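You operate a simulated robot arm through the tools that you are given. There is no shell and no other tool.

You are at the controls of a simulated two-armed robot. One attempt, no reset.

JOB
Get the air up and set the line to the pressure on the service card.
Fine: shut the blue valve, switch the compressor on, wait for green on the tank gauge, then open the yellow valve.

Only the result counts: the job must be done as asked and must still hold three seconds after the hand-in. Knocking over, shifting, dropping, spilling or breaking anything else fails it.

ROBOT AND FRAMES
Two 7-joint arms with fingered hands on one trunk, on a base that drives. Base frame: it is fixed to the floor where the robot stands at the start and does not move with it; the origin is under the middle of the robot, x ahead of it, y to its left, z up. Lengths are in m, angles in rad, forces in N, time in s.
The left shoulder is at the start at [0.057, 0.157, 1.27], the right one opposite. With the tool pointing down near the work surface each hand reaches from about 0.44 to 0.84 m from the robot's upright axis, wherever it stands, measured 20 degrees to its own side. Places, roughly: air clamp lever [0.7, 1.1, 0.9]; belt knob [0.6, 0, 0.2]; belt lock lever [0.6, 0.1, 0.2]; blue valve [0.6, 0.1, 1.1]; compressor switch [0.6, 0, 1.2]; drain tap [0.5, 0.5, 0.2]; keg tap [0.7, 0.9, 0.4]; red valve [0.9, -2.1, 1.2]; regulator knob [0.6, 0.3, 1.3]; tank gauge [0.7, 0.4, 1.4]; trap lever [0.6, 0.3, 1.1]; winder main switch [0.6, 0, 1.4]; yellow valve [0.6, 0.4, 1.2]. Payload 4 kg a hand.
Tool frame (each hand has its own): the origin (TCP) lies between the finger pads and is the grasp point; the fingertips stand 0.03 m ahead of it; z points along the fingers, y is the line along which they close. The gripper opens to 0.104 m. The gripper's body begins 0.035 m behind the TCP. The gripper is a hand of 4 fingers: y runs from the thumb to the fingers, the wrist lies at [-0.015, -0.104, -0.178] in the tool frame.
Orientation is that of the tool frame in the base frame, as a unit quaternion [x, y, z, w]. With the fingers straight down and the wrist toward the robot, the tool's x, y and z point along [0, 1, 0], [1, 0, 0] and [0, 0, -1] of the base frame.

CONTROLS
- The arms move only by the tool apply_moves. It takes "left_motion", "right_motion" or both (then of equal length, played together; a hand with none holds still); each is a list of rows, each a list of 6 numbers: the shift along the tool's x, y, z in mm, then the turn, a rotation vector about the tool's x, y, z in rad. In form: [[dx, dy, dz, wx, wy, wz], ...]. A call has 1 to 20 rows; each row shifts and turns the commanded pose from where the row before left it, along the tool's axes as they then stand. Each row takes 0.2 s and may step no farther than 0.05 m and 0.15 rad from the row before; otherwise, the whole call is refused. Where a pose cannot be reached the arm comes as near as it can. A force on the tool above 40 N (or 10 N above the force at the start of the call, whichever is more), or a blocked arm, ends the call early, and 0.2 s more pass. In this call time passes only in rows, and 0.2 s behind the last. The reply holds the time, the measured pose of the TCP, the force on the tool along the base axes, the opening and the grip force, in the units named above and with some noise, with the torque about the TCP (base axes, N m) and any sound that the robot's microphone picked up.
- Cameras (640 x 400 px; columns grow to the right, rows downward): "scene" is now at [0.144, 0.0376, 1.4833]; the picture's right is [0.35, -0.94, -0.00], its down [-0.21, -0.07, -0.97] and it looks along [0.91, 0.34, -0.23] (base axes); focal length 214 px, centre (320, 200). "left" rides on the left gripper at [-0.061, -0.092, -0.13] in its tool frame; the picture's right is [-0.81, -0.27, 0.52], its down [0.53, -0.71, 0.46] and it looks along [0.24, 0.65, 0.72] (tool axes); focal length 275 px, centre (320, 200). "right" rides on the right gripper at [0.061, -0.092, -0.13] in its tool frame; the picture's right is [-0.81, 0.27, -0.52], its down [-0.53, -0.71, 0.46] and it looks along [-0.24, 0.65, 0.72] (tool axes); focal length 275 px, centre (320, 200).
- grab_frame(camera): a new picture of that camera. No time passes.
- raise_lower(by): slides the trunk up (or, below 0, down) by that many m; the arms and the scene camera ride with it, the base frame stays. It gives what a move gives, with no picture.
- base_move(legs): drives the robot by 1 to 6 legs, each [ahead, turn to the left] in m and rad, along the robot's own axes; the way and the turn of a leg run together, so that a leg with both is an arc; at most 1.5 m and 3.142 rad a leg. The arms and the cameras ride along, it lands a little off, and it stops where it bumps. It gives what a move gives.
- move_fingers(index, middle, ring, thumb_bend, thumb_turn, hand): sets how far each is bent, from 0 (flat) to 1 (curled in); at 0.3 the hand is open as for a grip, at 0.7 the pads meet at the TCP. One left out holds its place. A second passes; each finger stops where it meets its share of the squeeze, and holds until it gets a number again. It is the only way to open and close the hand. It gives what a move gives, with no picture; readings hold the bend of each and the force on the fingers (four entries, about 0 where the hand has none), thumb and palm. thumb_turn goes from beside the hand (0) to across from the fingers (1), as for a grip.
- head_to(pan, tilt): turns the head with the scene camera to pan (to the left, within 1.396 rad either way) and tilt (down, from -0.506 to 1.204), counted from straight ahead of the robot. It gives what a move gives.
- measure_at(camera, pixels): for up to 12 pixels [column, row] of the newest picture of that camera ("zoom" is the newest enlarged one), the place [x, y, z] in the base frame of the surface seen there, good to about 0.003 m, but the place of the scene camera against the robot may be out by one fixed shift of up to 0.012 m in any direction. No time passes.
- enlarge(camera, box): a new picture of the part [left, top, right, bottom] of that camera's present view, enlarged. No time passes.
- hand_in(): hands the job in; it is judged then, once.

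Open the grippers and draw the arms clear of the work before you hand the job in, unless the task says otherwise.

The tools are called after "Call:" as name(argument=value, ...) on one line, values as JSON. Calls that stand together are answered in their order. apply_moves: Moves the arms, as the interface text tells. Its arguments: {"type":"object","properties":{"left_motion":{"type":"array"},"right_motion":{"type":"array"}},"required":[]} The other tools are called the same way: raise_lower (by) slides the trunk up or down; move_fingers (index, middle, ring, thumb_bend, thumb_turn, hand) moves the fingers one by one; base_move (legs) drives the base; head_to (pan, tilt) turns the head that bears the scene camera; grab_frame (camera) takes a picture; measure_at (camera, pixels) gives the place of the surface under pixels of a picture; enlarge (camera, box) takes an enlarged picture of a part of a camera's view; hand_in () hands the job in.

At the start:

```text
time_s: 0.0
left_eef_pos: [0.4833, 0.3794, 1.1495]
left_orientation: [0.706, 0.708, -0.001, -0.001]
left_ft_force: [0.6, -0.2, 0.5]
left_torque: [0.01, -0.03, 0.02]
left_finger_gap: 0.1036
left_gripper_force: 0.0
left_shape: jaw
left_bend: [0.3, 0.3, 0.3, 0.3, 0.98]
left_finger forces: [0.0, 0.1, 0.0, 0.1, 0.0, 0.0]
right_eef_pos: [0.3836, -0.0034, 1.5043]
right_orientation: [0.706, 0.708, -0.001, 0.0]
right_ft_force: [0.3, 0.5, -0.2]
right_torque: [0.03, 0.02, -0.01]
right_finger_gap: 0.1034
right_gripper_force: 0.1
right_shape: jaw
right_bend: [0.3, 0.3, 0.3, 0.3, 0.98]
right_finger forces: [0.1, 0.0, 0.0, 0.0, 0.0, 0.1]
trunk travel left (down, up): [-0.475, 0.032]
robot x, y, heading: [0.0001, 0.0009, 0.002]
head pan, tilt: [0.353, 0.216]
```

scene: 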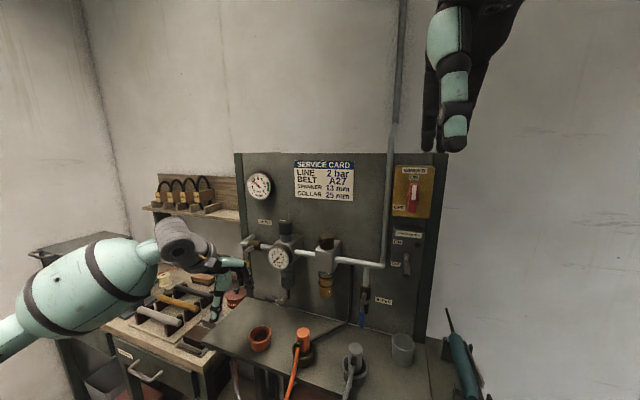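
right: 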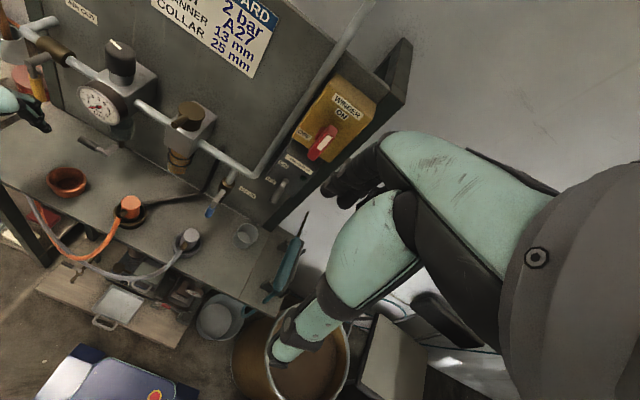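
left: 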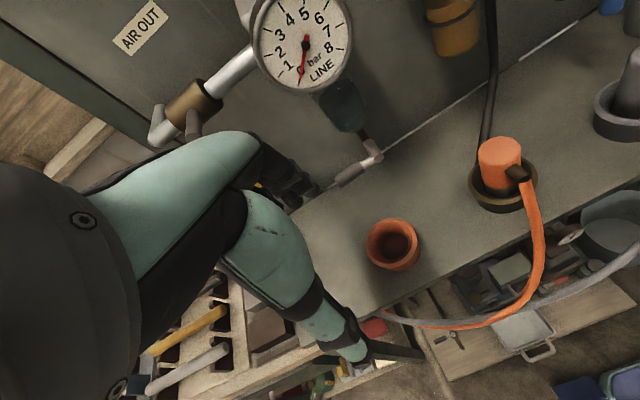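

I start by looking closely at the panel: the service card is around (325,180), gauges at (258,186) and (280,258), valves and switches to the right.

Call:
enlarge(camera="scene", box=[230, 150, 390, 250])

Call:
enlarge(camera="scene", box=[230, 215, 330, 315])

Call:
enlarge(camera="scene", box=[330, 150, 450, 340])

```text
4.00 times, centred on (310, 200) of scene
```

zoom: 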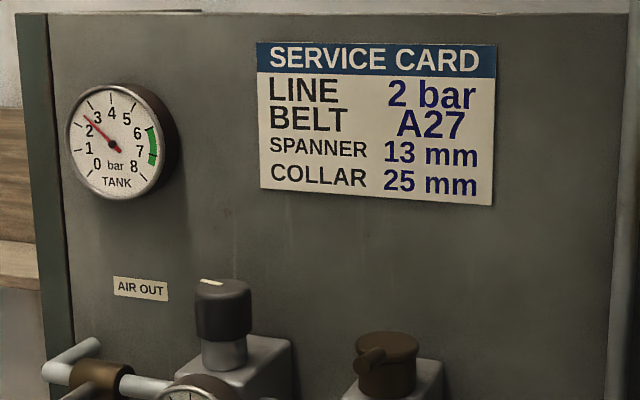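

```text
4.00 times, centred on (280, 265) of scene
```

zoom: 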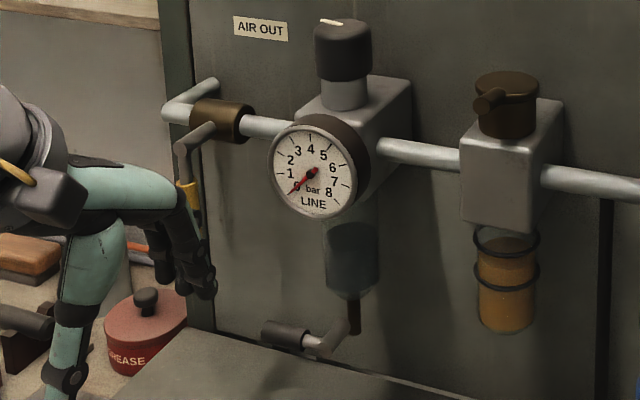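

```text
2.11 times, centred on (390, 245) of scene
```

zoom: 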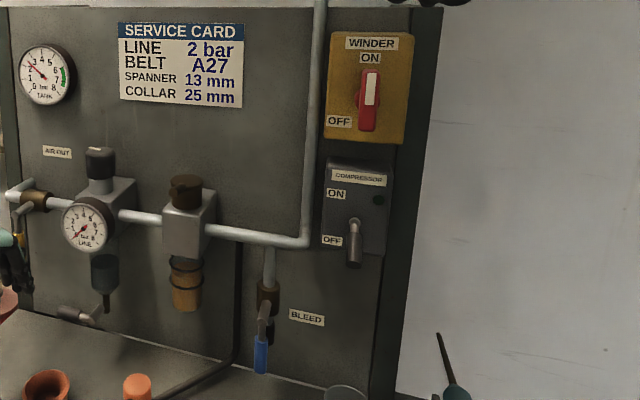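

The tank gauge shows about 2.3 bar (green 6–7.5), the line gauge about 0, and the card says LINE 2 bar. I measure the important parts: blue handle, compressor lever, yellow valve, regulator knob, trap lever.

Call:
measure_at(camera="zoom", pixels=[[265, 298], [264, 318], [261, 345], [261, 368], [355, 226], [355, 256], [353, 215], [368, 85], [376, 200], [340, 270], [100, 160], [185, 190]])

Call:
enlarge(camera="scene", box=[340, 240, 440, 340])

Call:
enlarge(camera="left", box=[100, 0, 420, 200])

Call:
enlarge(camera="right", box=[0, 0, 320, 250])

```text
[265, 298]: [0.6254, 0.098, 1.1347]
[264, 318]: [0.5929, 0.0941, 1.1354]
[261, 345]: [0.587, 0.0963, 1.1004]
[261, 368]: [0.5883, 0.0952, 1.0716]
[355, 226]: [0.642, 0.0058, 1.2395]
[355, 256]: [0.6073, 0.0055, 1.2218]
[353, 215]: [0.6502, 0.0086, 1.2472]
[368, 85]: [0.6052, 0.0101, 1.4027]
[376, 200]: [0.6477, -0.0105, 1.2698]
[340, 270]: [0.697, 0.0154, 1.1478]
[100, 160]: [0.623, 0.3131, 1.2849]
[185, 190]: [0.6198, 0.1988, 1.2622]
```

```text
4.00 times, centred on (390, 290) of scene
```

zoom: 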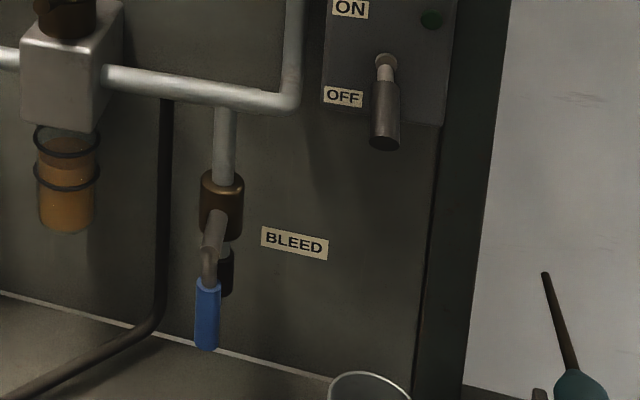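

```text
2.00 times, centred on (260, 100) of left
```

zoom: 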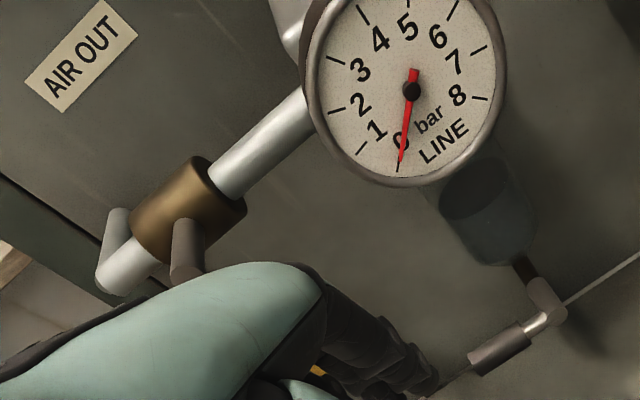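

```text
1.60 times, centred on (160, 125) of right
```

zoom: 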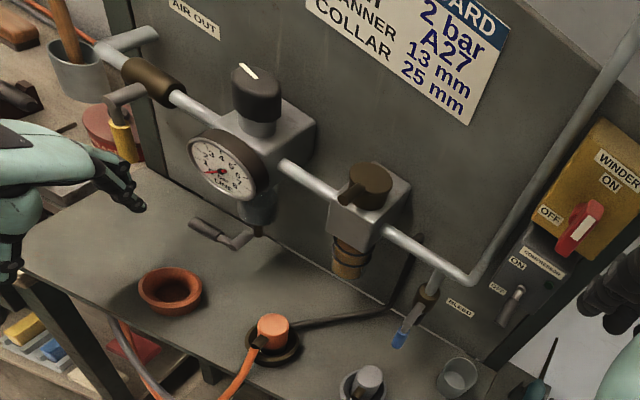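

The blue (BLEED) handle hangs down along its pipe, i.e. open; the yellow handle hangs across its horizontal pipe, i.e. closed. I measure yellow valve, trap and regulator parts from the wrist cameras.

Call:
enlarge(camera="right", box=[0, 0, 200, 125])

Call:
measure_at(camera="zoom", pixels=[[152, 83], [110, 95], [122, 120], [122, 145], [150, 70], [255, 90], [250, 70], [240, 75], [225, 170], [205, 232], [235, 240], [370, 185]])

```text
3.20 times, centred on (100, 62) of right
```

zoom: 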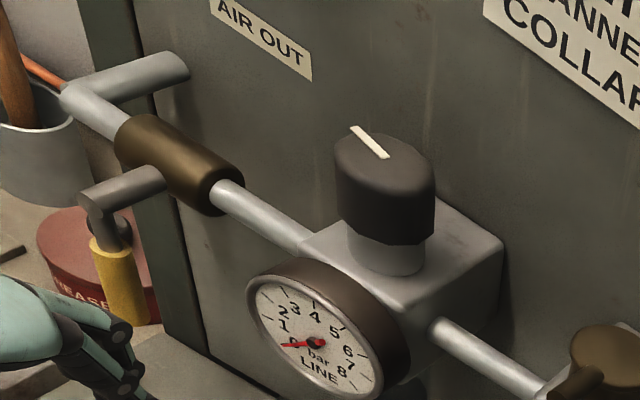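

```text
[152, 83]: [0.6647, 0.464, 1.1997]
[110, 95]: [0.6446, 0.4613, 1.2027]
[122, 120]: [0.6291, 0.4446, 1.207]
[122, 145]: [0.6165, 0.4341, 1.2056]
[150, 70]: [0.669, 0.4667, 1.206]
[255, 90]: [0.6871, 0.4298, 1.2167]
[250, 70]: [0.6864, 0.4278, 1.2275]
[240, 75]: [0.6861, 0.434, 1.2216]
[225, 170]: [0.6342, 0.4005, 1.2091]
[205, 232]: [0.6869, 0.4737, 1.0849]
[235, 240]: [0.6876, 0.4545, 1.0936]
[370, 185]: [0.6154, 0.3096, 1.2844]
```

I measure again using pixels of this new zoom: yellow valve body at (180,165), stem end (95,205), yellow grip (120,280), knob top (385,150), mark (370,142).

Call:
measure_at(camera="zoom", pixels=[[175, 155], [145, 185], [92, 200], [112, 250], [122, 285], [125, 310], [355, 130], [385, 155], [345, 150], [425, 160], [385, 200], [390, 265]])

Call:
enlarge(camera="right", box=[80, 80, 280, 205])

```text
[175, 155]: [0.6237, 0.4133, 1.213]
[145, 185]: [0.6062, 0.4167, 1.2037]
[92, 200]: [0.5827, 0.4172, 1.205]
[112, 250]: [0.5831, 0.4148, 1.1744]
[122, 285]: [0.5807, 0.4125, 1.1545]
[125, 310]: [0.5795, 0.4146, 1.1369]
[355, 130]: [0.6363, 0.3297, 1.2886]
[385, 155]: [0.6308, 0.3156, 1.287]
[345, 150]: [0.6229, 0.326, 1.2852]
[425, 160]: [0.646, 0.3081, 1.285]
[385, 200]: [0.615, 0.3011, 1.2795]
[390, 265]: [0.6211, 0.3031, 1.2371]
```

```text
3.20 times, centred on (180, 142) of right
```

zoom: 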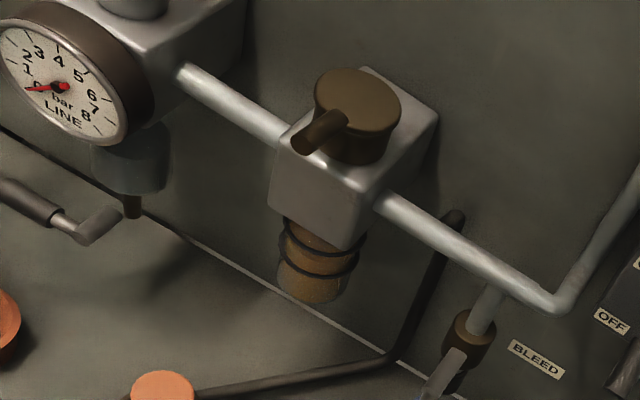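

The blue handle grip hangs at about [0.587, 0.096, 1.06–1.12]; I will push it with the right hand, fingers forward. First I bring the right hand down and begin tilting the fingers forward, well short of the panel.

Call:
apply_moves(right_motion=[[-4, 4.5, 32, -0.14, 0, 0], [-4, 0, 32.3, -0.14, 0, 0], [-4, -4.5, 32, -0.14, 0, 0], [-4, -8.9, 31.1, -0.14, 0, 0], [-4, -13.2, 29.5, -0.14, 0, 0]])

Call:
grab_frame(camera="scene")

```text
time_s: 1.2
left_eef_pos: [0.4713, 0.3775, 1.1561]
left_orientation: [0.708, 0.707, 0.004, 0.001]
left_ft_force: [0.4, 0.1, -0.1]
left_torque: [0.0, 0.0, -0.01]
left_finger_gap: 0.1038
left_gripper_force: 0.0
left_shape: jaw
left_bend: [0.3, 0.3, 0.3, 0.3, 0.97]
left_finger forces: [0.1, 0.0, 0.0, 0.1, 0.1, 0.1]
right_eef_pos: [0.3909, -0.0277, 1.3458]
right_orientation: [0.661, 0.664, 0.248, 0.246]
right_ft_force: [0.4, 0.8, -0.1]
right_torque: [0.0, -0.02, 0.01]
right_finger_gap: 0.1037
right_gripper_force: 0.0
right_shape: jaw
right_bend: [0.3, 0.3, 0.3, 0.3, 0.98]
right_finger forces: [0.0, 0.0, 0.0, 0.1, 0.0, 0.0]
trunk travel left (down, up): [-0.475, 0.032]
robot x, y, heading: [0.0008, -0.0017, -0.001]
head pan, tilt: [0.353, 0.216]
```

```text
taken
```

scene: 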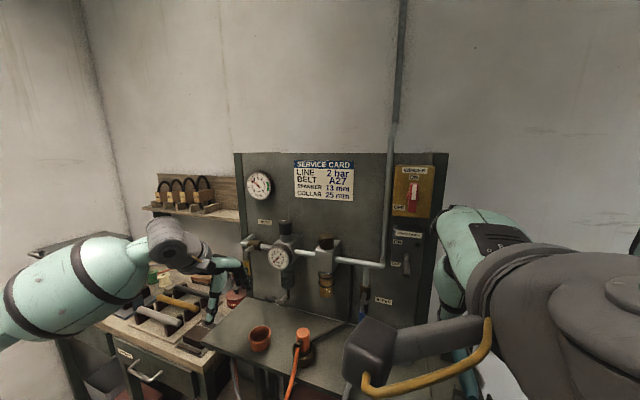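

The move tracked well, no sounds. I continue tilting and lowering the right hand to about z 1.15, fingers forward.

Call:
apply_moves(right_motion=[[-4, -17.2, 27.4, -0.14, 0, 0], [-4, -20.8, 24.7, -0.14, 0, 0], [-4, -24.1, 21.5, -0.14, 0, 0], [-4, -26.8, 18, -0.14, 0, 0], [-4, -29.1, 14.1, -0.14, 0, 0], [-4, -30.7, 9.9, -0.14, 0, 0]])

Call:
grab_frame(camera="scene")

Call:
grab_frame(camera="right")

```text
time_s: 2.6
left_eef_pos: [0.4689, 0.3786, 1.1577]
left_orientation: [0.707, 0.707, 0.004, 0.002]
left_ft_force: [-0.3, -0.4, -1.3]
left_torque: [0.01, -0.02, 0.0]
left_finger_gap: 0.104
left_gripper_force: 0.0
left_shape: jaw
left_bend: [0.3, 0.3, 0.3, 0.3, 0.97]
left_finger forces: [0.0, 0.1, 0.0, 0.0, 0.1, 0.0]
right_eef_pos: [0.4869, 0.0087, 1.3079]
right_orientation: [0.51, 0.51, 0.489, 0.49]
right_ft_force: [-0.1, 0.0, 0.8]
right_torque: [0.0, 0.02, 0.03]
right_finger_gap: 0.1039
right_gripper_force: 0.1
right_shape: jaw
right_bend: [0.3, 0.3, 0.3, 0.3, 0.98]
right_finger forces: [0.1, 0.1, 0.0, 0.1, 0.1, 0.1]
right hand out of reach, approached as far as the arm can: row 1, 2, 4, 5, 6
trunk travel left (down, up): [-0.475, 0.032]
robot x, y, heading: [0.0009, 0.0015, 0.001]
head pan, tilt: [0.353, 0.216]
```

```text
taken
```

scene: 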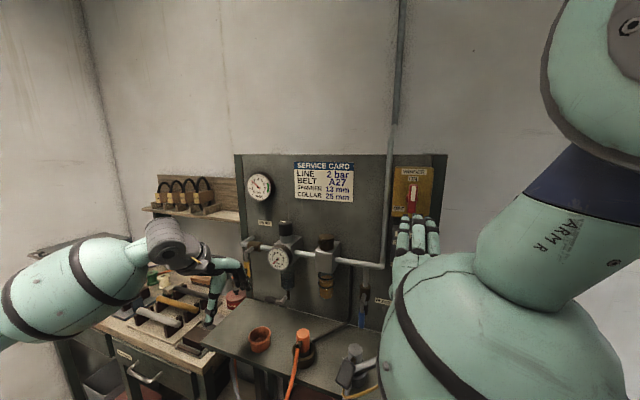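

```text
taken
```

right: 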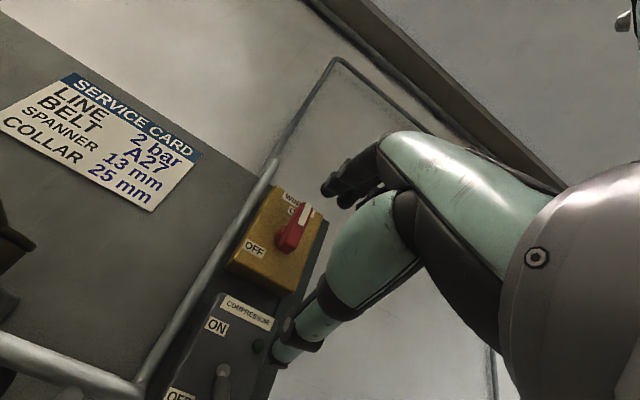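

The right arm could not fold that close to the body; the hand sits at [0.487, 0.009, 1.308], fingers forward. I test how the commanded pose behaves with a small step to the left (tool +x) and slightly down.

Call:
apply_moves(right_motion=[[10, 0, 0, 0, 0, 0]])

```text
time_s: 3.0
left_eef_pos: [0.4726, 0.3771, 1.1546]
left_orientation: [0.707, 0.708, 0.003, 0.001]
left_ft_force: [-0.6, -0.4, -0.3]
left_torque: [0.01, 0.04, 0.02]
left_finger_gap: 0.1039
left_gripper_force: 0.0
left_shape: jaw
left_bend: [0.3, 0.3, 0.3, 0.3, 0.97]
left_finger forces: [0.1, 0.0, 0.0, 0.0, 0.1, 0.0]
right_eef_pos: [0.4968, 0.0186, 1.3128]
right_orientation: [0.503, 0.508, 0.496, 0.493]
right_ft_force: [1.5, 0.1, -0.1]
right_torque: [-0.02, -0.02, -0.02]
right_finger_gap: 0.1037
right_gripper_force: 0.1
right_shape: jaw
right_bend: [0.3, 0.3, 0.3, 0.3, 0.98]
right_finger forces: [0.0, 0.0, 0.1, 0.0, 0.0, 0.0]
right hand out of reach, approached as far as the arm can: row 1
trunk travel left (down, up): [-0.475, 0.032]
robot x, y, heading: [0.0015, -0.0025, -0.0]
head pan, tilt: [0.353, 0.216]
```

The pose is still at the arm's limit, so backing the base a little would give room. I pan the head to both sides to see what lies around and behind before driving.

Call:
head_to(pan=-1.39, tilt=0.6)

Call:
grab_frame(camera="scene")

Call:
head_to(pan=1.39, tilt=0.6)

Call:
grab_frame(camera="scene")

```text
time_s: 4.8
left_eef_pos: [0.4696, 0.3781, 1.1559]
left_orientation: [0.707, 0.707, 0.004, 0.002]
left_ft_force: [0.1, -1.0, 0.4]
left_torque: [0.02, 0.0, 0.03]
left_finger_gap: 0.1038
left_gripper_force: 0.1
left_shape: jaw
left_bend: [0.3, 0.3, 0.3, 0.3, 0.97]
left_finger forces: [0.1, 0.1, 0.0, 0.0, 0.0, 0.1]
right_eef_pos: [0.4965, 0.0163, 1.314]
right_orientation: [0.506, 0.507, 0.494, 0.493]
right_ft_force: [0.4, 0.1, -0.5]
right_torque: [-0.02, 0.02, 0.03]
right_finger_gap: 0.104
right_gripper_force: 0.1
right_shape: jaw
right_bend: [0.3, 0.3, 0.3, 0.3, 0.98]
right_finger forces: [0.0, 0.0, 0.0, 0.0, 0.0, 0.0]
trunk travel left (down, up): [-0.475, 0.032]
robot x, y, heading: [0.0011, -0.0034, -0.007]
head pan, tilt: [-1.389, 0.6]
```

```text
taken
```

scene: 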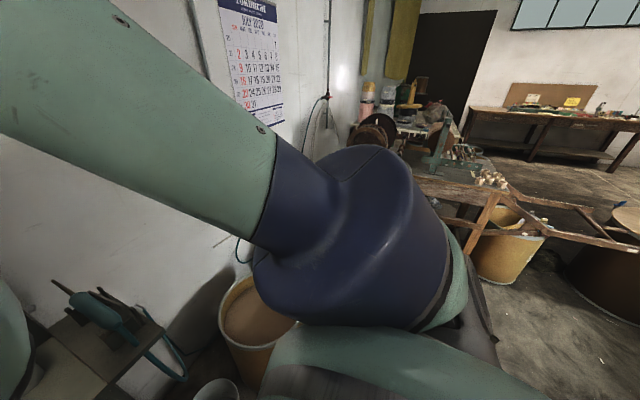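

```text
time_s: 7.2
left_eef_pos: [0.4705, 0.3783, 1.1566]
left_orientation: [0.707, 0.707, 0.003, 0.003]
left_ft_force: [0.4, 0.0, 1.1]
left_torque: [-0.01, -0.01, 0.0]
left_finger_gap: 0.1042
left_gripper_force: 0.1
left_shape: jaw
left_bend: [0.3, 0.3, 0.3, 0.3, 0.97]
left_finger forces: [0.0, 0.0, 0.1, 0.0, 0.0, 0.0]
right_eef_pos: [0.4946, 0.0185, 1.3137]
right_orientation: [0.505, 0.508, 0.495, 0.493]
right_ft_force: [0.7, 0.3, 0.2]
right_torque: [0.01, 0.01, 0.01]
right_finger_gap: 0.1041
right_gripper_force: 0.0
right_shape: jaw
right_bend: [0.3, 0.3, 0.3, 0.3, 0.98]
right_finger forces: [0.1, 0.0, 0.0, 0.0, 0.0, 0.0]
trunk travel left (down, up): [-0.475, 0.032]
robot x, y, heading: [-0.0004, 0.0015, -0.001]
head pan, tilt: [1.389, 0.6]
```

```text
taken
```

scene: 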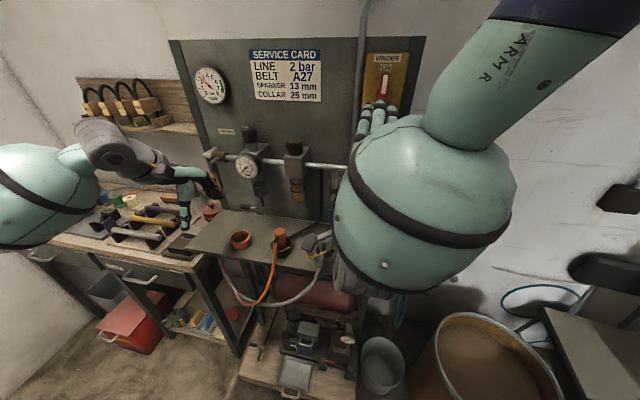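

The second picture looks like it was taken mid-turn, so I grab it again now that the head reads pan 1.389.

Call:
grab_frame(camera="scene")

```text
taken
```

scene: 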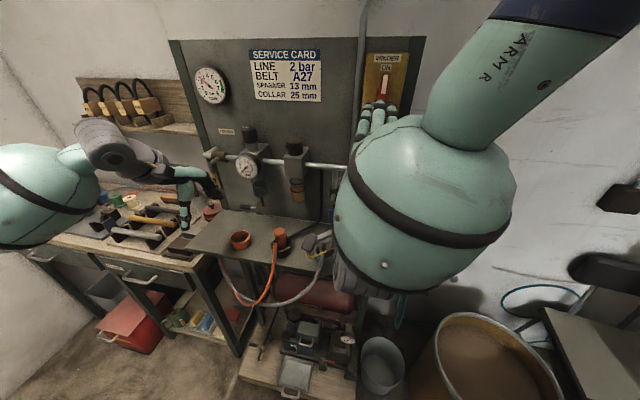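

The view doesn't match the reported pan; I turn the head back toward the panel and check again.

Call:
head_to(pan=0.35, tilt=0.3)

Call:
grab_frame(camera="scene")

```text
time_s: 8.5
left_eef_pos: [0.471, 0.3766, 1.1561]
left_orientation: [0.707, 0.707, 0.003, 0.003]
left_ft_force: [0.6, -1.1, -0.5]
left_torque: [0.02, 0.02, 0.0]
left_finger_gap: 0.1038
left_gripper_force: 0.1
left_shape: jaw
left_bend: [0.3, 0.3, 0.3, 0.3, 0.97]
left_finger forces: [0.0, 0.0, 0.0, 0.1, 0.1, 0.0]
right_eef_pos: [0.4951, 0.0193, 1.3146]
right_orientation: [0.504, 0.506, 0.495, 0.494]
right_ft_force: [0.0, 0.8, -0.7]
right_torque: [0.01, -0.01, 0.01]
right_finger_gap: 0.1041
right_gripper_force: 0.1
right_shape: jaw
right_bend: [0.3, 0.3, 0.3, 0.3, 0.98]
right_finger forces: [0.0, 0.0, 0.1, 0.1, 0.1, 0.1]
trunk travel left (down, up): [-0.475, 0.032]
robot x, y, heading: [-0.0043, 0.0002, -0.003]
head pan, tilt: [0.351, 0.3]
```

```text
taken
```

scene: 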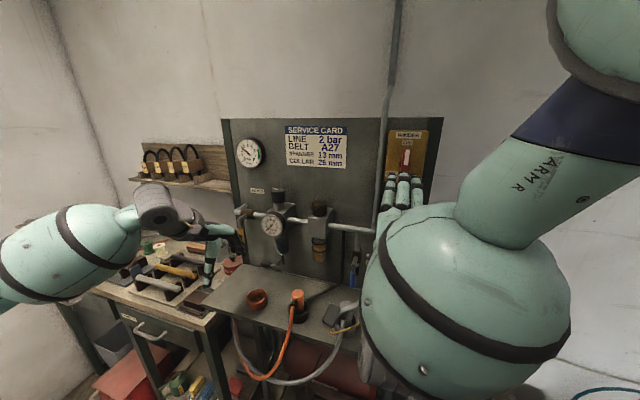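

Head is right again (card at (318,147)). I test a single forward step of 40 mm to learn where the commanded pose actually is; fingertips remain short of the switches.

Call:
apply_moves(right_motion=[[0, 0, 40, 0, 0, 0]])

Call:
grab_frame(camera="scene")

```text
time_s: 8.9
left_eef_pos: [0.4739, 0.3751, 1.155]
left_orientation: [0.707, 0.707, 0.004, 0.001]
left_ft_force: [-0.1, 0.0, -0.2]
left_torque: [0.02, 0.02, 0.02]
left_finger_gap: 0.104
left_gripper_force: 0.0
left_shape: jaw
left_bend: [0.3, 0.3, 0.3, 0.3, 0.97]
left_finger forces: [0.1, 0.0, 0.1, 0.1, 0.0, 0.0]
right_eef_pos: [0.5414, 0.0185, 1.3126]
right_orientation: [0.504, 0.506, 0.496, 0.495]
right_ft_force: [0.2, -0.8, 0.5]
right_torque: [0.03, -0.02, 0.02]
right_finger_gap: 0.1041
right_gripper_force: 0.1
right_shape: jaw
right_bend: [0.3, 0.3, 0.3, 0.3, 0.98]
right_finger forces: [0.1, 0.0, 0.0, 0.1, 0.0, 0.0]
trunk travel left (down, up): [-0.475, 0.032]
robot x, y, heading: [-0.0034, 0.0005, -0.003]
head pan, tilt: [0.351, 0.3]
```

```text
taken
```

scene: 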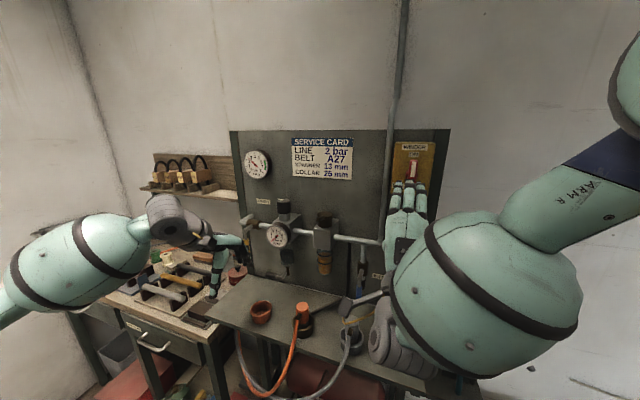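

The commanded pose follows the reached pose, so I'm at [0.541, 0.018, 1.313]. Before moving lower, I measure the objects on the little table (orange cup (261,312), orange plug (303,310), grey plug (355,330)) for clearance.

Call:
measure_at(camera="scene", pixels=[[261, 305], [303, 308], [352, 322], [345, 305], [320, 330], [230, 310], [362, 265], [360, 285], [324, 262], [288, 262]])

Call:
enlarge(camera="scene", box=[300, 180, 460, 340])

```text
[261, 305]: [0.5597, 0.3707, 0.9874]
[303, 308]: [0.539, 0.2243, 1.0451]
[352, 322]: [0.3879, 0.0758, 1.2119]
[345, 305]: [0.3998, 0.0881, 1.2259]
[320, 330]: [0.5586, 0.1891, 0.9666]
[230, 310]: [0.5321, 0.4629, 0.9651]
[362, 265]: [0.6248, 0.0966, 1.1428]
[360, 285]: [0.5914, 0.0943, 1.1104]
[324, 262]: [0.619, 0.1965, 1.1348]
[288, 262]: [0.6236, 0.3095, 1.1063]
```

```text
2.50 times, centred on (380, 260) of scene
```

zoom: 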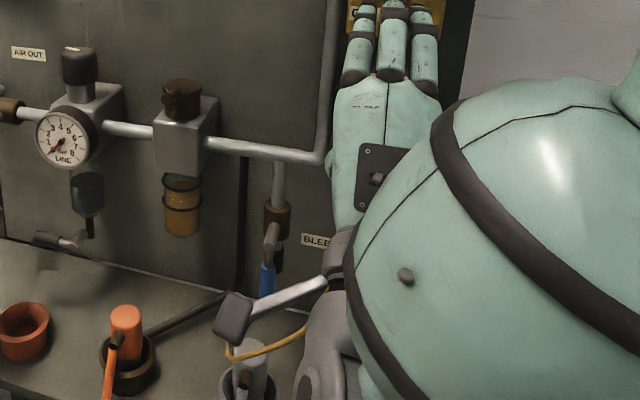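

Table top is z≈0.965 and a plug stands near the blue valve, so I'll use a ~45° fingers-down-forward pose. First step: back 15 mm and left 45 mm to clear the switch column.

Call:
apply_moves(right_motion=[[45, 0, -15, 0, 0, 0]])

```text
time_s: 9.3
left_eef_pos: [0.4678, 0.3808, 1.1562]
left_orientation: [0.707, 0.707, 0.004, 0.004]
left_ft_force: [-0.1, -0.2, 0.0]
left_torque: [-0.02, 0.0, 0.01]
left_finger_gap: 0.1039
left_gripper_force: 0.1
left_shape: jaw
left_bend: [0.3, 0.3, 0.3, 0.3, 0.97]
left_finger forces: [0.0, 0.0, 0.1, 0.0, 0.1, 0.0]
right_eef_pos: [0.5208, 0.0699, 1.315]
right_orientation: [0.501, 0.506, 0.497, 0.496]
right_ft_force: [0.7, -0.1, -0.7]
right_torque: [0.01, 0.02, -0.04]
right_finger_gap: 0.1041
right_gripper_force: 0.0
right_shape: jaw
right_bend: [0.3, 0.3, 0.3, 0.3, 0.98]
right_finger forces: [0.0, 0.0, 0.1, 0.0, 0.1, 0.0]
trunk travel left (down, up): [-0.475, 0.032]
robot x, y, heading: [0.0008, -0.0008, -0.002]
head pan, tilt: [0.351, 0.3]
```

Now at [0.521, 0.070, 1.315]. I close the right fingers to a compact beak (pads meeting at the TCP).

Call:
move_fingers(hand="right", index=0.68, middle=0.68, ring=0.68, thumb_bend=0.68)

Call:
grab_frame(camera="scene")

Call:
grab_frame(camera="right")

```text
time_s: 10.3
left_eef_pos: [0.4711, 0.3785, 1.1562]
left_orientation: [0.707, 0.707, 0.003, 0.002]
left_ft_force: [0.9, 0.5, 0.4]
left_torque: [0.01, 0.0, 0.04]
left_finger_gap: 0.1039
left_gripper_force: 0.1
left_shape: jaw
left_bend: [0.3, 0.3, 0.3, 0.3, 0.97]
left_finger forces: [0.1, 0.0, 0.1, 0.0, 0.0, 0.1]
right_eef_pos: [0.5247, 0.0647, 1.3139]
right_orientation: [0.503, 0.506, 0.496, 0.495]
right_ft_force: [0.6, 0.0, 0.4]
right_torque: [0.0, -0.03, -0.03]
right_finger_gap: 0.0064
right_gripper_force: 0.1
right_shape: fingers
right_bend: [0.68, 0.68, 0.68, 0.68, 0.98]
right_finger forces: [0.0, 0.0, 0.0, 0.0, 0.1, 0.0]
trunk travel left (down, up): [-0.475, 0.032]
robot x, y, heading: [0.0009, -0.002, -0.0]
head pan, tilt: [0.351, 0.3]
```

```text
taken
```

scene: 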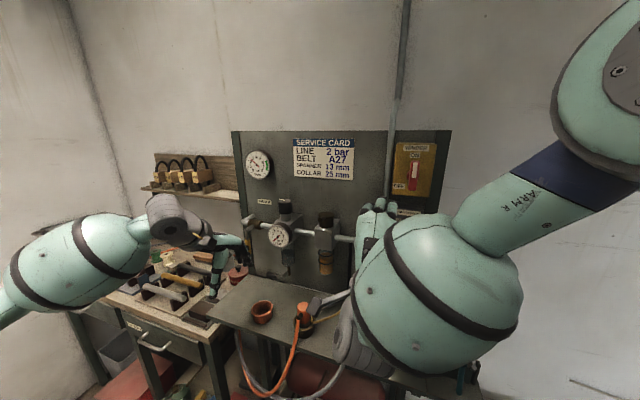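

```text
taken
```

right: 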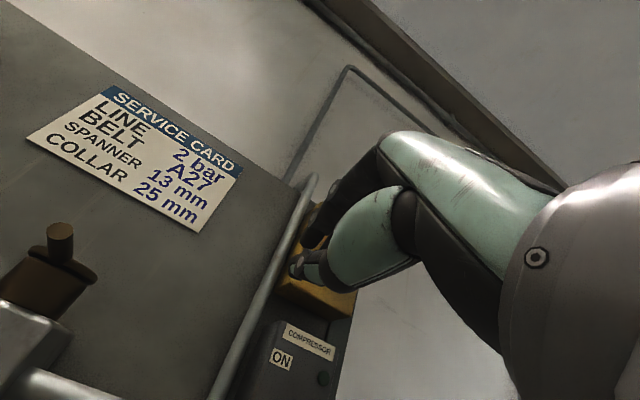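

Beak is closed (gap 6 mm). Now I descend in front of the panel while tilting the fingers to about 45° down, ending to the right of the blue handle around [0.525, 0.03, 1.10].

Call:
apply_moves(right_motion=[[-5, -31, 0, 0.13, 0, 0], [-5, -30.7, 4, 0.13, 0, 0], [-5, -30, 8, 0.13, 0, 0], [-5, -28.7, 11.8, 0.13, 0, 0], [-5, -26.9, 15.4, 0.13, 0, 0], [-5, -24.7, 18.8, 0.13, 0, 0], [-5, -22, 21.8, 0, 0, 0]])

Call:
grab_frame(camera="scene")

Call:
grab_frame(camera="right")

```text
time_s: 11.9
left_eef_pos: [0.4704, 0.3775, 1.1566]
left_orientation: [0.707, 0.707, 0.005, 0.002]
left_ft_force: [0.1, 0.1, -0.1]
left_torque: [0.0, -0.02, -0.01]
left_finger_gap: 0.1036
left_gripper_force: 0.0
left_shape: jaw
left_bend: [0.3, 0.3, 0.3, 0.3, 0.97]
left_finger forces: [0.0, 0.0, 0.1, 0.0, 0.1, 0.0]
right_eef_pos: [0.5188, 0.027, 1.0974]
right_orientation: [0.654, 0.656, 0.266, 0.265]
right_ft_force: [0.2, 0.2, 0.7]
right_torque: [0.01, -0.01, 0.0]
right_finger_gap: 0.0064
right_gripper_force: 0.0
right_shape: fingers
right_bend: [0.68, 0.68, 0.68, 0.68, 0.98]
right_finger forces: [0.1, 0.0, 0.0, 0.1, 0.0, 0.1]
trunk travel left (down, up): [-0.475, 0.032]
robot x, y, heading: [-0.0007, -0.0002, 0.007]
head pan, tilt: [0.351, 0.3]
```

```text
taken
```

scene: 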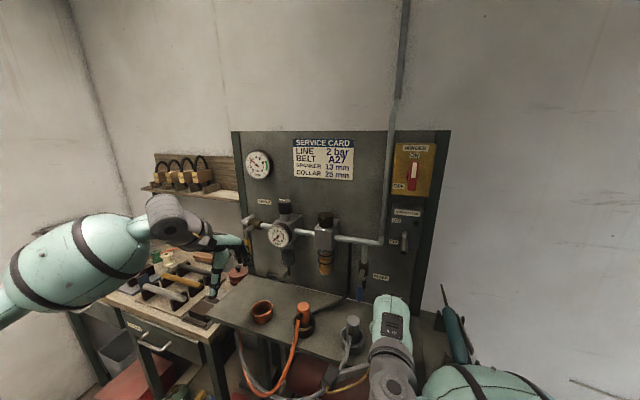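

```text
taken
```

right: 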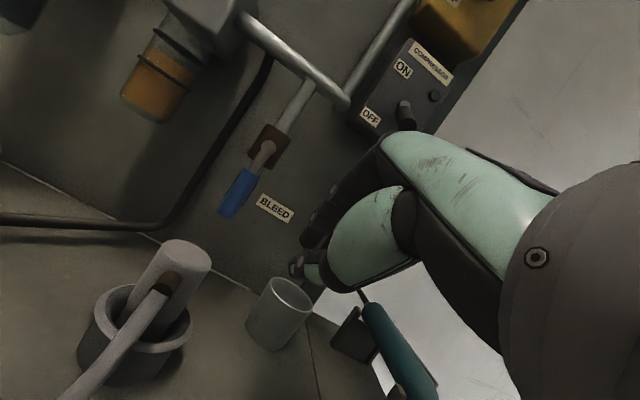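

The hand is now beside the blue valve with a good view: handle grip at (238,190), pivot (263,150) in the right picture. I measure it and nearby objects (cup (280,310), plug (180,260)) with this camera.

Call:
measure_at(camera="right", pixels=[[238, 190], [228, 210], [248, 172], [262, 150], [272, 138], [290, 100], [280, 290], [180, 250], [404, 110], [405, 122], [398, 100], [275, 208]])

Call:
enlarge(camera="right", box=[180, 60, 440, 260])

Call:
enlarge(camera="scene", box=[320, 200, 440, 320])

```text
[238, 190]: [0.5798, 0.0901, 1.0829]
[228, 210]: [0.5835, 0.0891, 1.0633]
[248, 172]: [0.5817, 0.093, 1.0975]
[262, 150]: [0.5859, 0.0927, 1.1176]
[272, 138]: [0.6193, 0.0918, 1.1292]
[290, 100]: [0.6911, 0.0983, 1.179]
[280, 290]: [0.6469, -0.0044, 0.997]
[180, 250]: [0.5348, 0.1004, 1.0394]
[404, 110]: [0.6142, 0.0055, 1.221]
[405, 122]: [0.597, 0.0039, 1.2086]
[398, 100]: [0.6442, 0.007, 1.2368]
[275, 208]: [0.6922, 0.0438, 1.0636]
```

```text
2.00 times, centred on (310, 160) of right
```

zoom: 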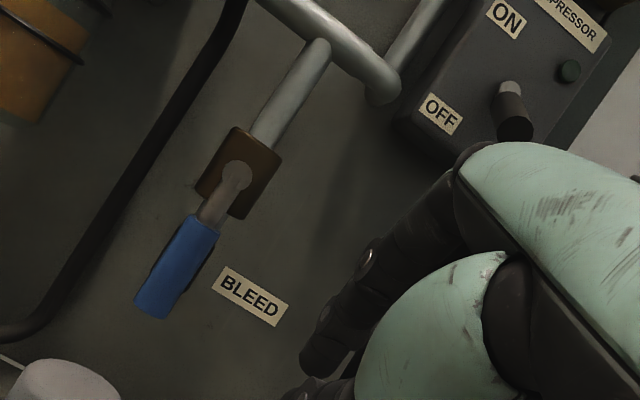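

```text
3.33 times, centred on (380, 260) of scene
```

zoom: 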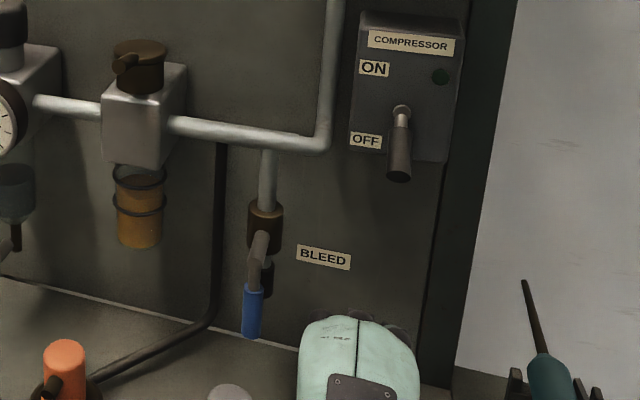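

Handle centre is about [0.588, 0.094], grip z 1.06–1.105, pivot z≈1.128. A plug stands at [0.535, 0.10] with top z≈1.045, so I check how low my own thumb hangs by measuring the hand's underside in this picture.

Call:
measure_at(camera="right", pixels=[[350, 230], [375, 265], [340, 288], [296, 266], [318, 215], [345, 180], [440, 160], [450, 230], [480, 280], [400, 230], [330, 235], [305, 240]])

```text
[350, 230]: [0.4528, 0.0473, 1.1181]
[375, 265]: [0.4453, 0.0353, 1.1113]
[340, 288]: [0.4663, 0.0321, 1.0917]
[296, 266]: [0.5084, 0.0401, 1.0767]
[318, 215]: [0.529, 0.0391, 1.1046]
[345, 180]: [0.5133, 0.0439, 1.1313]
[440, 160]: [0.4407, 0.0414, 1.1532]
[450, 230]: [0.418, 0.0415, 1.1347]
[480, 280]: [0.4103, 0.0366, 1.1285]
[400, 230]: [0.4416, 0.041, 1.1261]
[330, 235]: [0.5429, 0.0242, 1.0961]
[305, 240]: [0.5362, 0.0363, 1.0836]
```

The thumb underside is only about 2 cm below the TCP, so the plug will be cleared. I move in to about [0.575, 0.040, 1.087], just right of the blue handle.

Call:
apply_moves(right_motion=[[6, 16.6, 23.1, 0, 0, 0], [6, 16.6, 23.1, 0, 0, 0]])

Call:
grab_frame(camera="right")

Call:
enlarge(camera="scene", box=[320, 200, 440, 320])

```text
time_s: 12.5
left_eef_pos: [0.4719, 0.3782, 1.1565]
left_orientation: [0.707, 0.708, 0.003, 0.001]
left_ft_force: [-1.0, -0.3, -0.3]
left_torque: [-0.05, -0.02, -0.07]
left_finger_gap: 0.1039
left_gripper_force: 0.1
left_shape: jaw
left_bend: [0.3, 0.3, 0.3, 0.3, 0.97]
left_finger forces: [0.1, 0.0, 0.0, 0.0, 0.0, 0.1]
right_eef_pos: [0.5755, 0.041, 1.0867]
right_orientation: [0.654, 0.657, 0.265, 0.265]
right_ft_force: [-0.6, 0.3, 0.1]
right_torque: [0.02, 0.01, -0.02]
right_finger_gap: 0.0061
right_gripper_force: 0.1
right_shape: fingers
right_bend: [0.68, 0.68, 0.68, 0.68, 0.98]
right_finger forces: [0.0, 0.1, 0.0, 0.0, 0.0, 0.1]
trunk travel left (down, up): [-0.475, 0.032]
robot x, y, heading: [-0.0013, 0.0025, 0.0]
head pan, tilt: [0.351, 0.3]
```

```text
taken
```

right: 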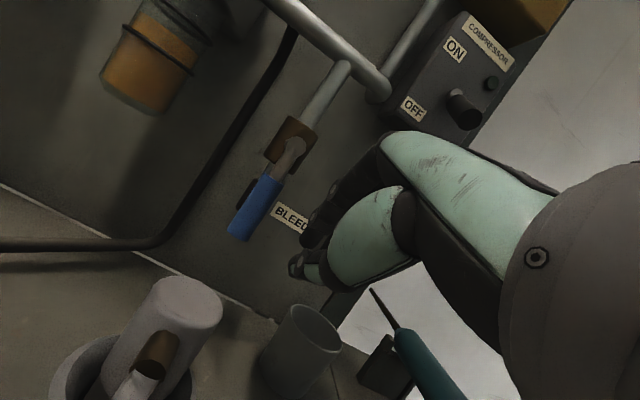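

```text
3.33 times, centred on (380, 260) of scene
```

zoom: 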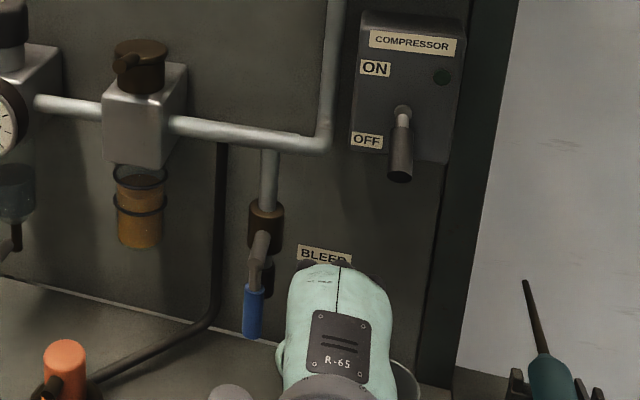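

I'm just right of the handle with no contact. I push left in small steps and watch the force and whether the handle swings.

Call:
apply_moves(right_motion=[[10, 0, 0, 0, 0, 0], [10, 0, 0, 0, 0, 0], [8, 0, 0, 0, 0, 0], [8, 0, 0, 0, 0, 0]])

Call:
grab_frame(camera="right")

Call:
enlarge(camera="scene", box=[320, 200, 440, 320])

```text
time_s: 13.5
left_eef_pos: [0.4695, 0.3728, 1.1577]
left_orientation: [0.707, 0.707, 0.006, 0.0]
left_ft_force: [0.2, 0.6, 0.2]
left_torque: [0.02, -0.02, 0.02]
left_finger_gap: 0.104
left_gripper_force: 0.0
left_shape: jaw
left_bend: [0.3, 0.3, 0.3, 0.3, 0.97]
left_finger forces: [0.0, 0.0, 0.1, 0.0, 0.0, 0.0]
right_eef_pos: [0.574, 0.0716, 1.0864]
right_orientation: [0.657, 0.653, 0.266, 0.266]
right_ft_force: [-6.3, -21.6, 0.5]
right_torque: [0.65, -0.23, -0.1]
right_finger_gap: 0.0048
right_gripper_force: 11.6
right_shape: fingers
right_bend: [0.7, 0.68, 0.68, 0.68, 0.98]
right_finger forces: [23.3, 0.0, 0.1, 0.0, 0.0, 0.1]
trunk travel left (down, up): [-0.475, 0.032]
robot x, y, heading: [-0.002, 0.0013, 0.003]
head pan, tilt: [0.351, 0.3]
```

```text
taken
```

right: 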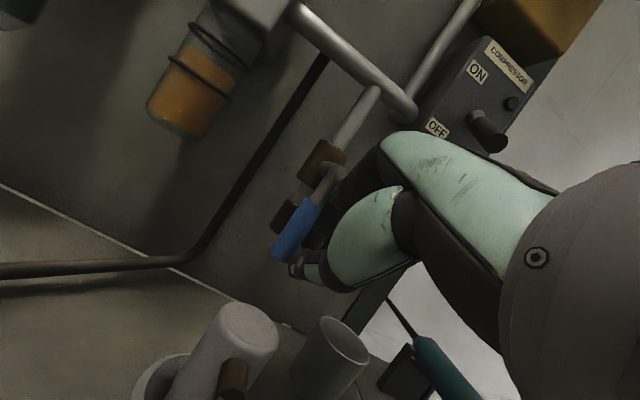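

```text
3.33 times, centred on (380, 260) of scene
```

zoom: 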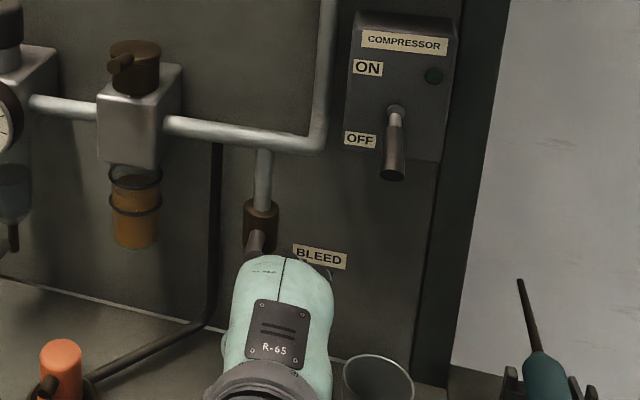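

Contact: 21.6 N against the hand with the TCP at y=0.072. I measure whether the handle has begun to swing.

Call:
measure_at(camera="right", pixels=[[282, 250], [290, 235], [300, 215], [310, 198], [325, 178], [330, 165]])

Call:
enlarge(camera="right", box=[220, 100, 420, 300])

```text
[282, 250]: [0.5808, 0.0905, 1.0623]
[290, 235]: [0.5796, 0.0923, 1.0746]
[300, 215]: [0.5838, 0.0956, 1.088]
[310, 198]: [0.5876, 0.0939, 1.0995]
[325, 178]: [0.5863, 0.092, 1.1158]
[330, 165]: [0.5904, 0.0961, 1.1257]
```

```text
2.00 times, centred on (320, 200) of right
```

zoom: 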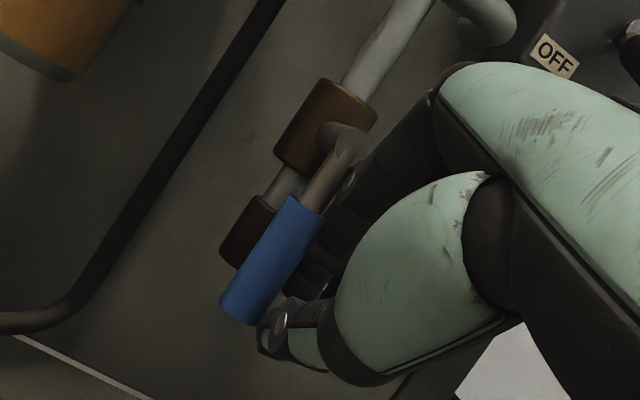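

The handle has not moved at ~22 N. I press just 3 mm more to distinguish friction from an end stop.

Call:
apply_moves(right_motion=[[3, 0, 0, 0, 0, 0]])

Call:
grab_frame(camera="right")

```text
time_s: 13.9
left_eef_pos: [0.4704, 0.3729, 1.1592]
left_orientation: [0.707, 0.707, 0.007, 0.0]
left_ft_force: [0.1, -0.2, -0.4]
left_torque: [0.01, 0.02, 0.0]
left_finger_gap: 0.1038
left_gripper_force: 0.0
left_shape: jaw
left_bend: [0.3, 0.3, 0.3, 0.3, 0.97]
left_finger forces: [0.0, 0.0, 0.0, 0.0, 0.0, 0.1]
right_eef_pos: [0.5737, 0.0717, 1.0854]
right_orientation: [0.659, 0.653, 0.264, 0.265]
right_ft_force: [-5.5, -33.7, -4.4]
right_torque: [0.86, -0.25, -0.2]
right_finger_gap: 0.0041
right_gripper_force: 17.2
right_shape: fingers
right_bend: [0.7, 0.68, 0.68, 0.68, 0.98]
right_finger forces: [33.7, 0.0, 0.0, 0.1, 0.3, 0.0]
trunk travel left (down, up): [-0.475, 0.032]
robot x, y, heading: [0.0027, 0.0015, -0.001]
head pan, tilt: [0.351, 0.3]
```

```text
taken
```

right: 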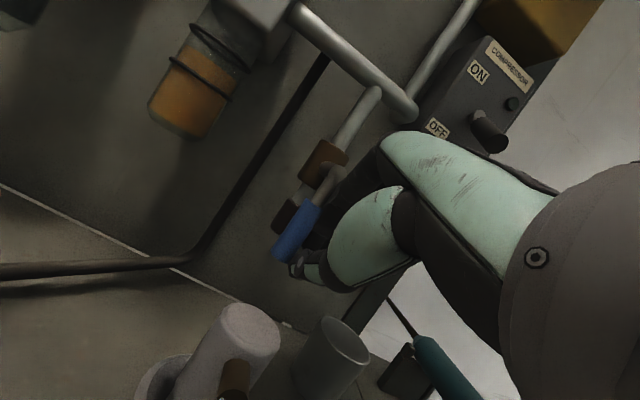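

Rock solid at 34 N, so that side is the end stop: the valve must shut by swinging the handle to the right (−y). I'll do that with the left hand, whose index is on that side. First I back the right hand off the handle and measure the tool standing right of the panel at (450,310).

Call:
apply_moves(right_motion=[[-15, 0, 0, 0, 0, 0], [-15, -10, -15, 0, 0, 0]])

Call:
grab_frame(camera="scene")

Call:
measure_at(camera="scene", pixels=[[444, 290], [447, 300], [456, 325], [465, 350], [438, 320], [480, 250], [560, 250], [500, 330]])

```text
time_s: 14.5
left_eef_pos: [0.4691, 0.3752, 1.158]
left_orientation: [0.707, 0.707, 0.005, 0.002]
left_ft_force: [-0.6, -0.4, -1.0]
left_torque: [0.01, -0.02, 0.01]
left_finger_gap: 0.1043
left_gripper_force: 0.1
left_shape: jaw
left_bend: [0.3, 0.3, 0.3, 0.3, 0.97]
left_finger forces: [0.0, 0.1, 0.1, 0.0, 0.0, 0.1]
right_eef_pos: [0.5506, 0.0518, 1.094]
right_orientation: [0.653, 0.657, 0.269, 0.264]
right_ft_force: [0.3, -0.2, -0.6]
right_torque: [-0.02, -0.01, 0.0]
right_finger_gap: 0.0059
right_gripper_force: 0.0
right_shape: fingers
right_bend: [0.68, 0.68, 0.68, 0.68, 0.98]
right_finger forces: [0.1, 0.1, 0.0, 0.0, 0.1, 0.1]
trunk travel left (down, up): [-0.475, 0.032]
robot x, y, heading: [-0.0004, -0.0037, -0.003]
head pan, tilt: [0.351, 0.3]
```

```text
taken
```

scene: 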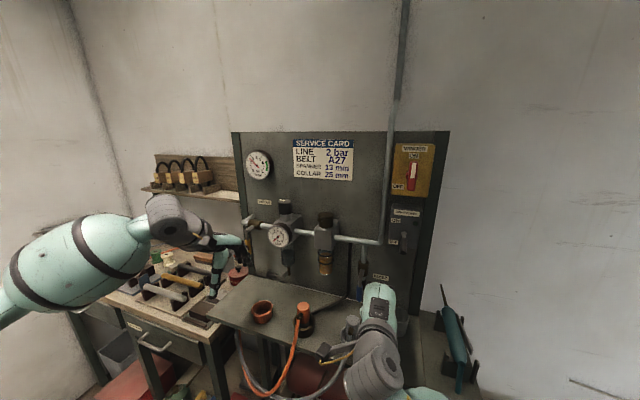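

```text
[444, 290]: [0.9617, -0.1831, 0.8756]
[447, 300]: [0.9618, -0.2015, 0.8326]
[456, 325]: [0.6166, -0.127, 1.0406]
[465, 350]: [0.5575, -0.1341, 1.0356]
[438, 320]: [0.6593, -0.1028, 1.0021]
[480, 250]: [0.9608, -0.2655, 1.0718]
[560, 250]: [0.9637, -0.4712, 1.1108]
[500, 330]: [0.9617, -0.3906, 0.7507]
```

The right hand is free. I move it up and away to the right with fingers turning down, leaving room for the left hand.

Call:
apply_moves(right_motion=[[-25, 16, -30.6, 0.13, 0, 0], [-25, 11.8, -32.4, 0.13, 0, 0], [-25, 7.6, -33.6, 0.13, 0, 0], [-25, 3.1, -34.4, 0.13, 0, 0], [-25, -1.4, -34.4, 0.13, 0, 0], [-25, -5.8, -34, 0.12, 0, 0], [-40, 0, 0, 0, 0, 0], [-40, 0, 0, 0, 0, 0], [-40, 0, 0, 0, 0, 0]])

Call:
grab_frame(camera="scene")

```text
time_s: 16.5
left_eef_pos: [0.4716, 0.3767, 1.1557]
left_orientation: [0.707, 0.707, 0.003, 0.001]
left_ft_force: [0.1, 0.2, -0.9]
left_torque: [0.02, 0.01, 0.02]
left_finger_gap: 0.1037
left_gripper_force: 0.0
left_shape: jaw
left_bend: [0.3, 0.3, 0.3, 0.3, 0.97]
left_finger forces: [0.0, 0.1, 0.0, 0.0, 0.0, 0.0]
right_eef_pos: [0.6021, -0.2176, 1.2163]
right_orientation: [0.706, 0.708, 0.001, 0.0]
right_ft_force: [1.5, 0.2, 0.7]
right_torque: [0.0, 0.0, 0.0]
right_finger_gap: 0.0059
right_gripper_force: 0.0
right_shape: fingers
right_bend: [0.68, 0.68, 0.68, 0.68, 0.98]
right_finger forces: [0.0, 0.1, 0.1, 0.0, 0.0, 0.0]
right hand out of reach, approached as far as the arm can: row 4, 5, 6
trunk travel left (down, up): [-0.475, 0.032]
robot x, y, heading: [-0.0019, 0.0015, 0.001]
head pan, tilt: [0.351, 0.3]
```

```text
taken
```

scene: 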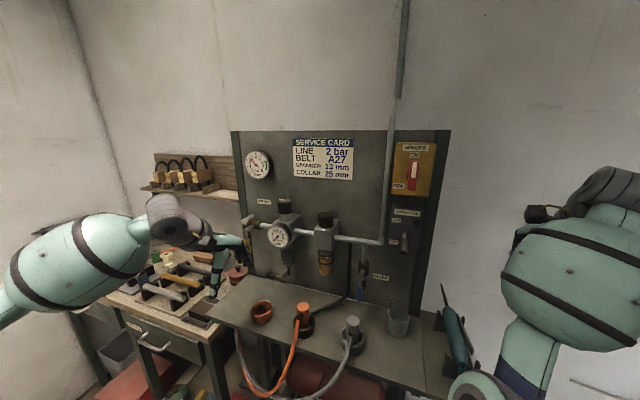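

The right arm had to extend forward to [0.602, −0.218, 1.216], clear of everything, but it shows the arms are cramped this close. Backing the base ~0.1 m would help, so I look around both sides (letting the head settle) before driving.

Call:
head_to(pan=1.39, tilt=0.5)

Call:
head_to(pan=1.39, tilt=0.5)

Call:
grab_frame(camera="scene")

```text
time_s: 17.8
left_eef_pos: [0.4702, 0.3776, 1.1557]
left_orientation: [0.707, 0.707, 0.004, 0.003]
left_ft_force: [-0.1, 0.0, 0.5]
left_torque: [0.02, -0.01, 0.0]
left_finger_gap: 0.1033
left_gripper_force: 0.0
left_shape: jaw
left_bend: [0.3, 0.3, 0.3, 0.3, 0.97]
left_finger forces: [0.1, 0.0, 0.1, 0.2, 0.0, 0.0]
right_eef_pos: [0.6018, -0.216, 1.2172]
right_orientation: [0.706, 0.708, 0.001, -0.001]
right_ft_force: [0.2, -0.6, -1.3]
right_torque: [0.0, -0.02, -0.01]
right_finger_gap: 0.0063
right_gripper_force: 0.1
right_shape: fingers
right_bend: [0.68, 0.68, 0.68, 0.68, 0.98]
right_finger forces: [0.0, 0.1, 0.0, 0.1, 0.1, 0.1]
trunk travel left (down, up): [-0.475, 0.032]
robot x, y, heading: [0.0015, -0.0008, -0.0]
head pan, tilt: [1.389, 0.499]
```

```text
time_s: 18.4
left_eef_pos: [0.4703, 0.3776, 1.1561]
left_orientation: [0.707, 0.707, 0.004, 0.002]
left_ft_force: [-0.6, 0.1, -0.9]
left_torque: [-0.01, 0.0, -0.03]
left_finger_gap: 0.104
left_gripper_force: 0.1
left_shape: jaw
left_bend: [0.3, 0.3, 0.3, 0.3, 0.97]
left_finger forces: [0.0, 0.0, 0.0, 0.1, 0.0, 0.1]
right_eef_pos: [0.6022, -0.2162, 1.2173]
right_orientation: [0.706, 0.708, 0.001, 0.001]
right_ft_force: [-0.4, 0.1, -0.5]
right_torque: [0.02, -0.04, 0.0]
right_finger_gap: 0.0061
right_gripper_force: 0.0
right_shape: fingers
right_bend: [0.68, 0.68, 0.68, 0.68, 0.98]
right_finger forces: [0.1, 0.0, 0.0, 0.0, 0.0, 0.0]
trunk travel left (down, up): [-0.475, 0.032]
robot x, y, heading: [-0.0001, -0.0012, -0.003]
head pan, tilt: [1.389, 0.499]
```

```text
taken
```

scene: 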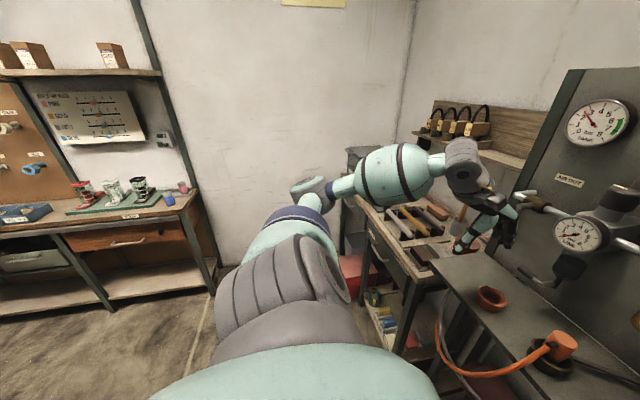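

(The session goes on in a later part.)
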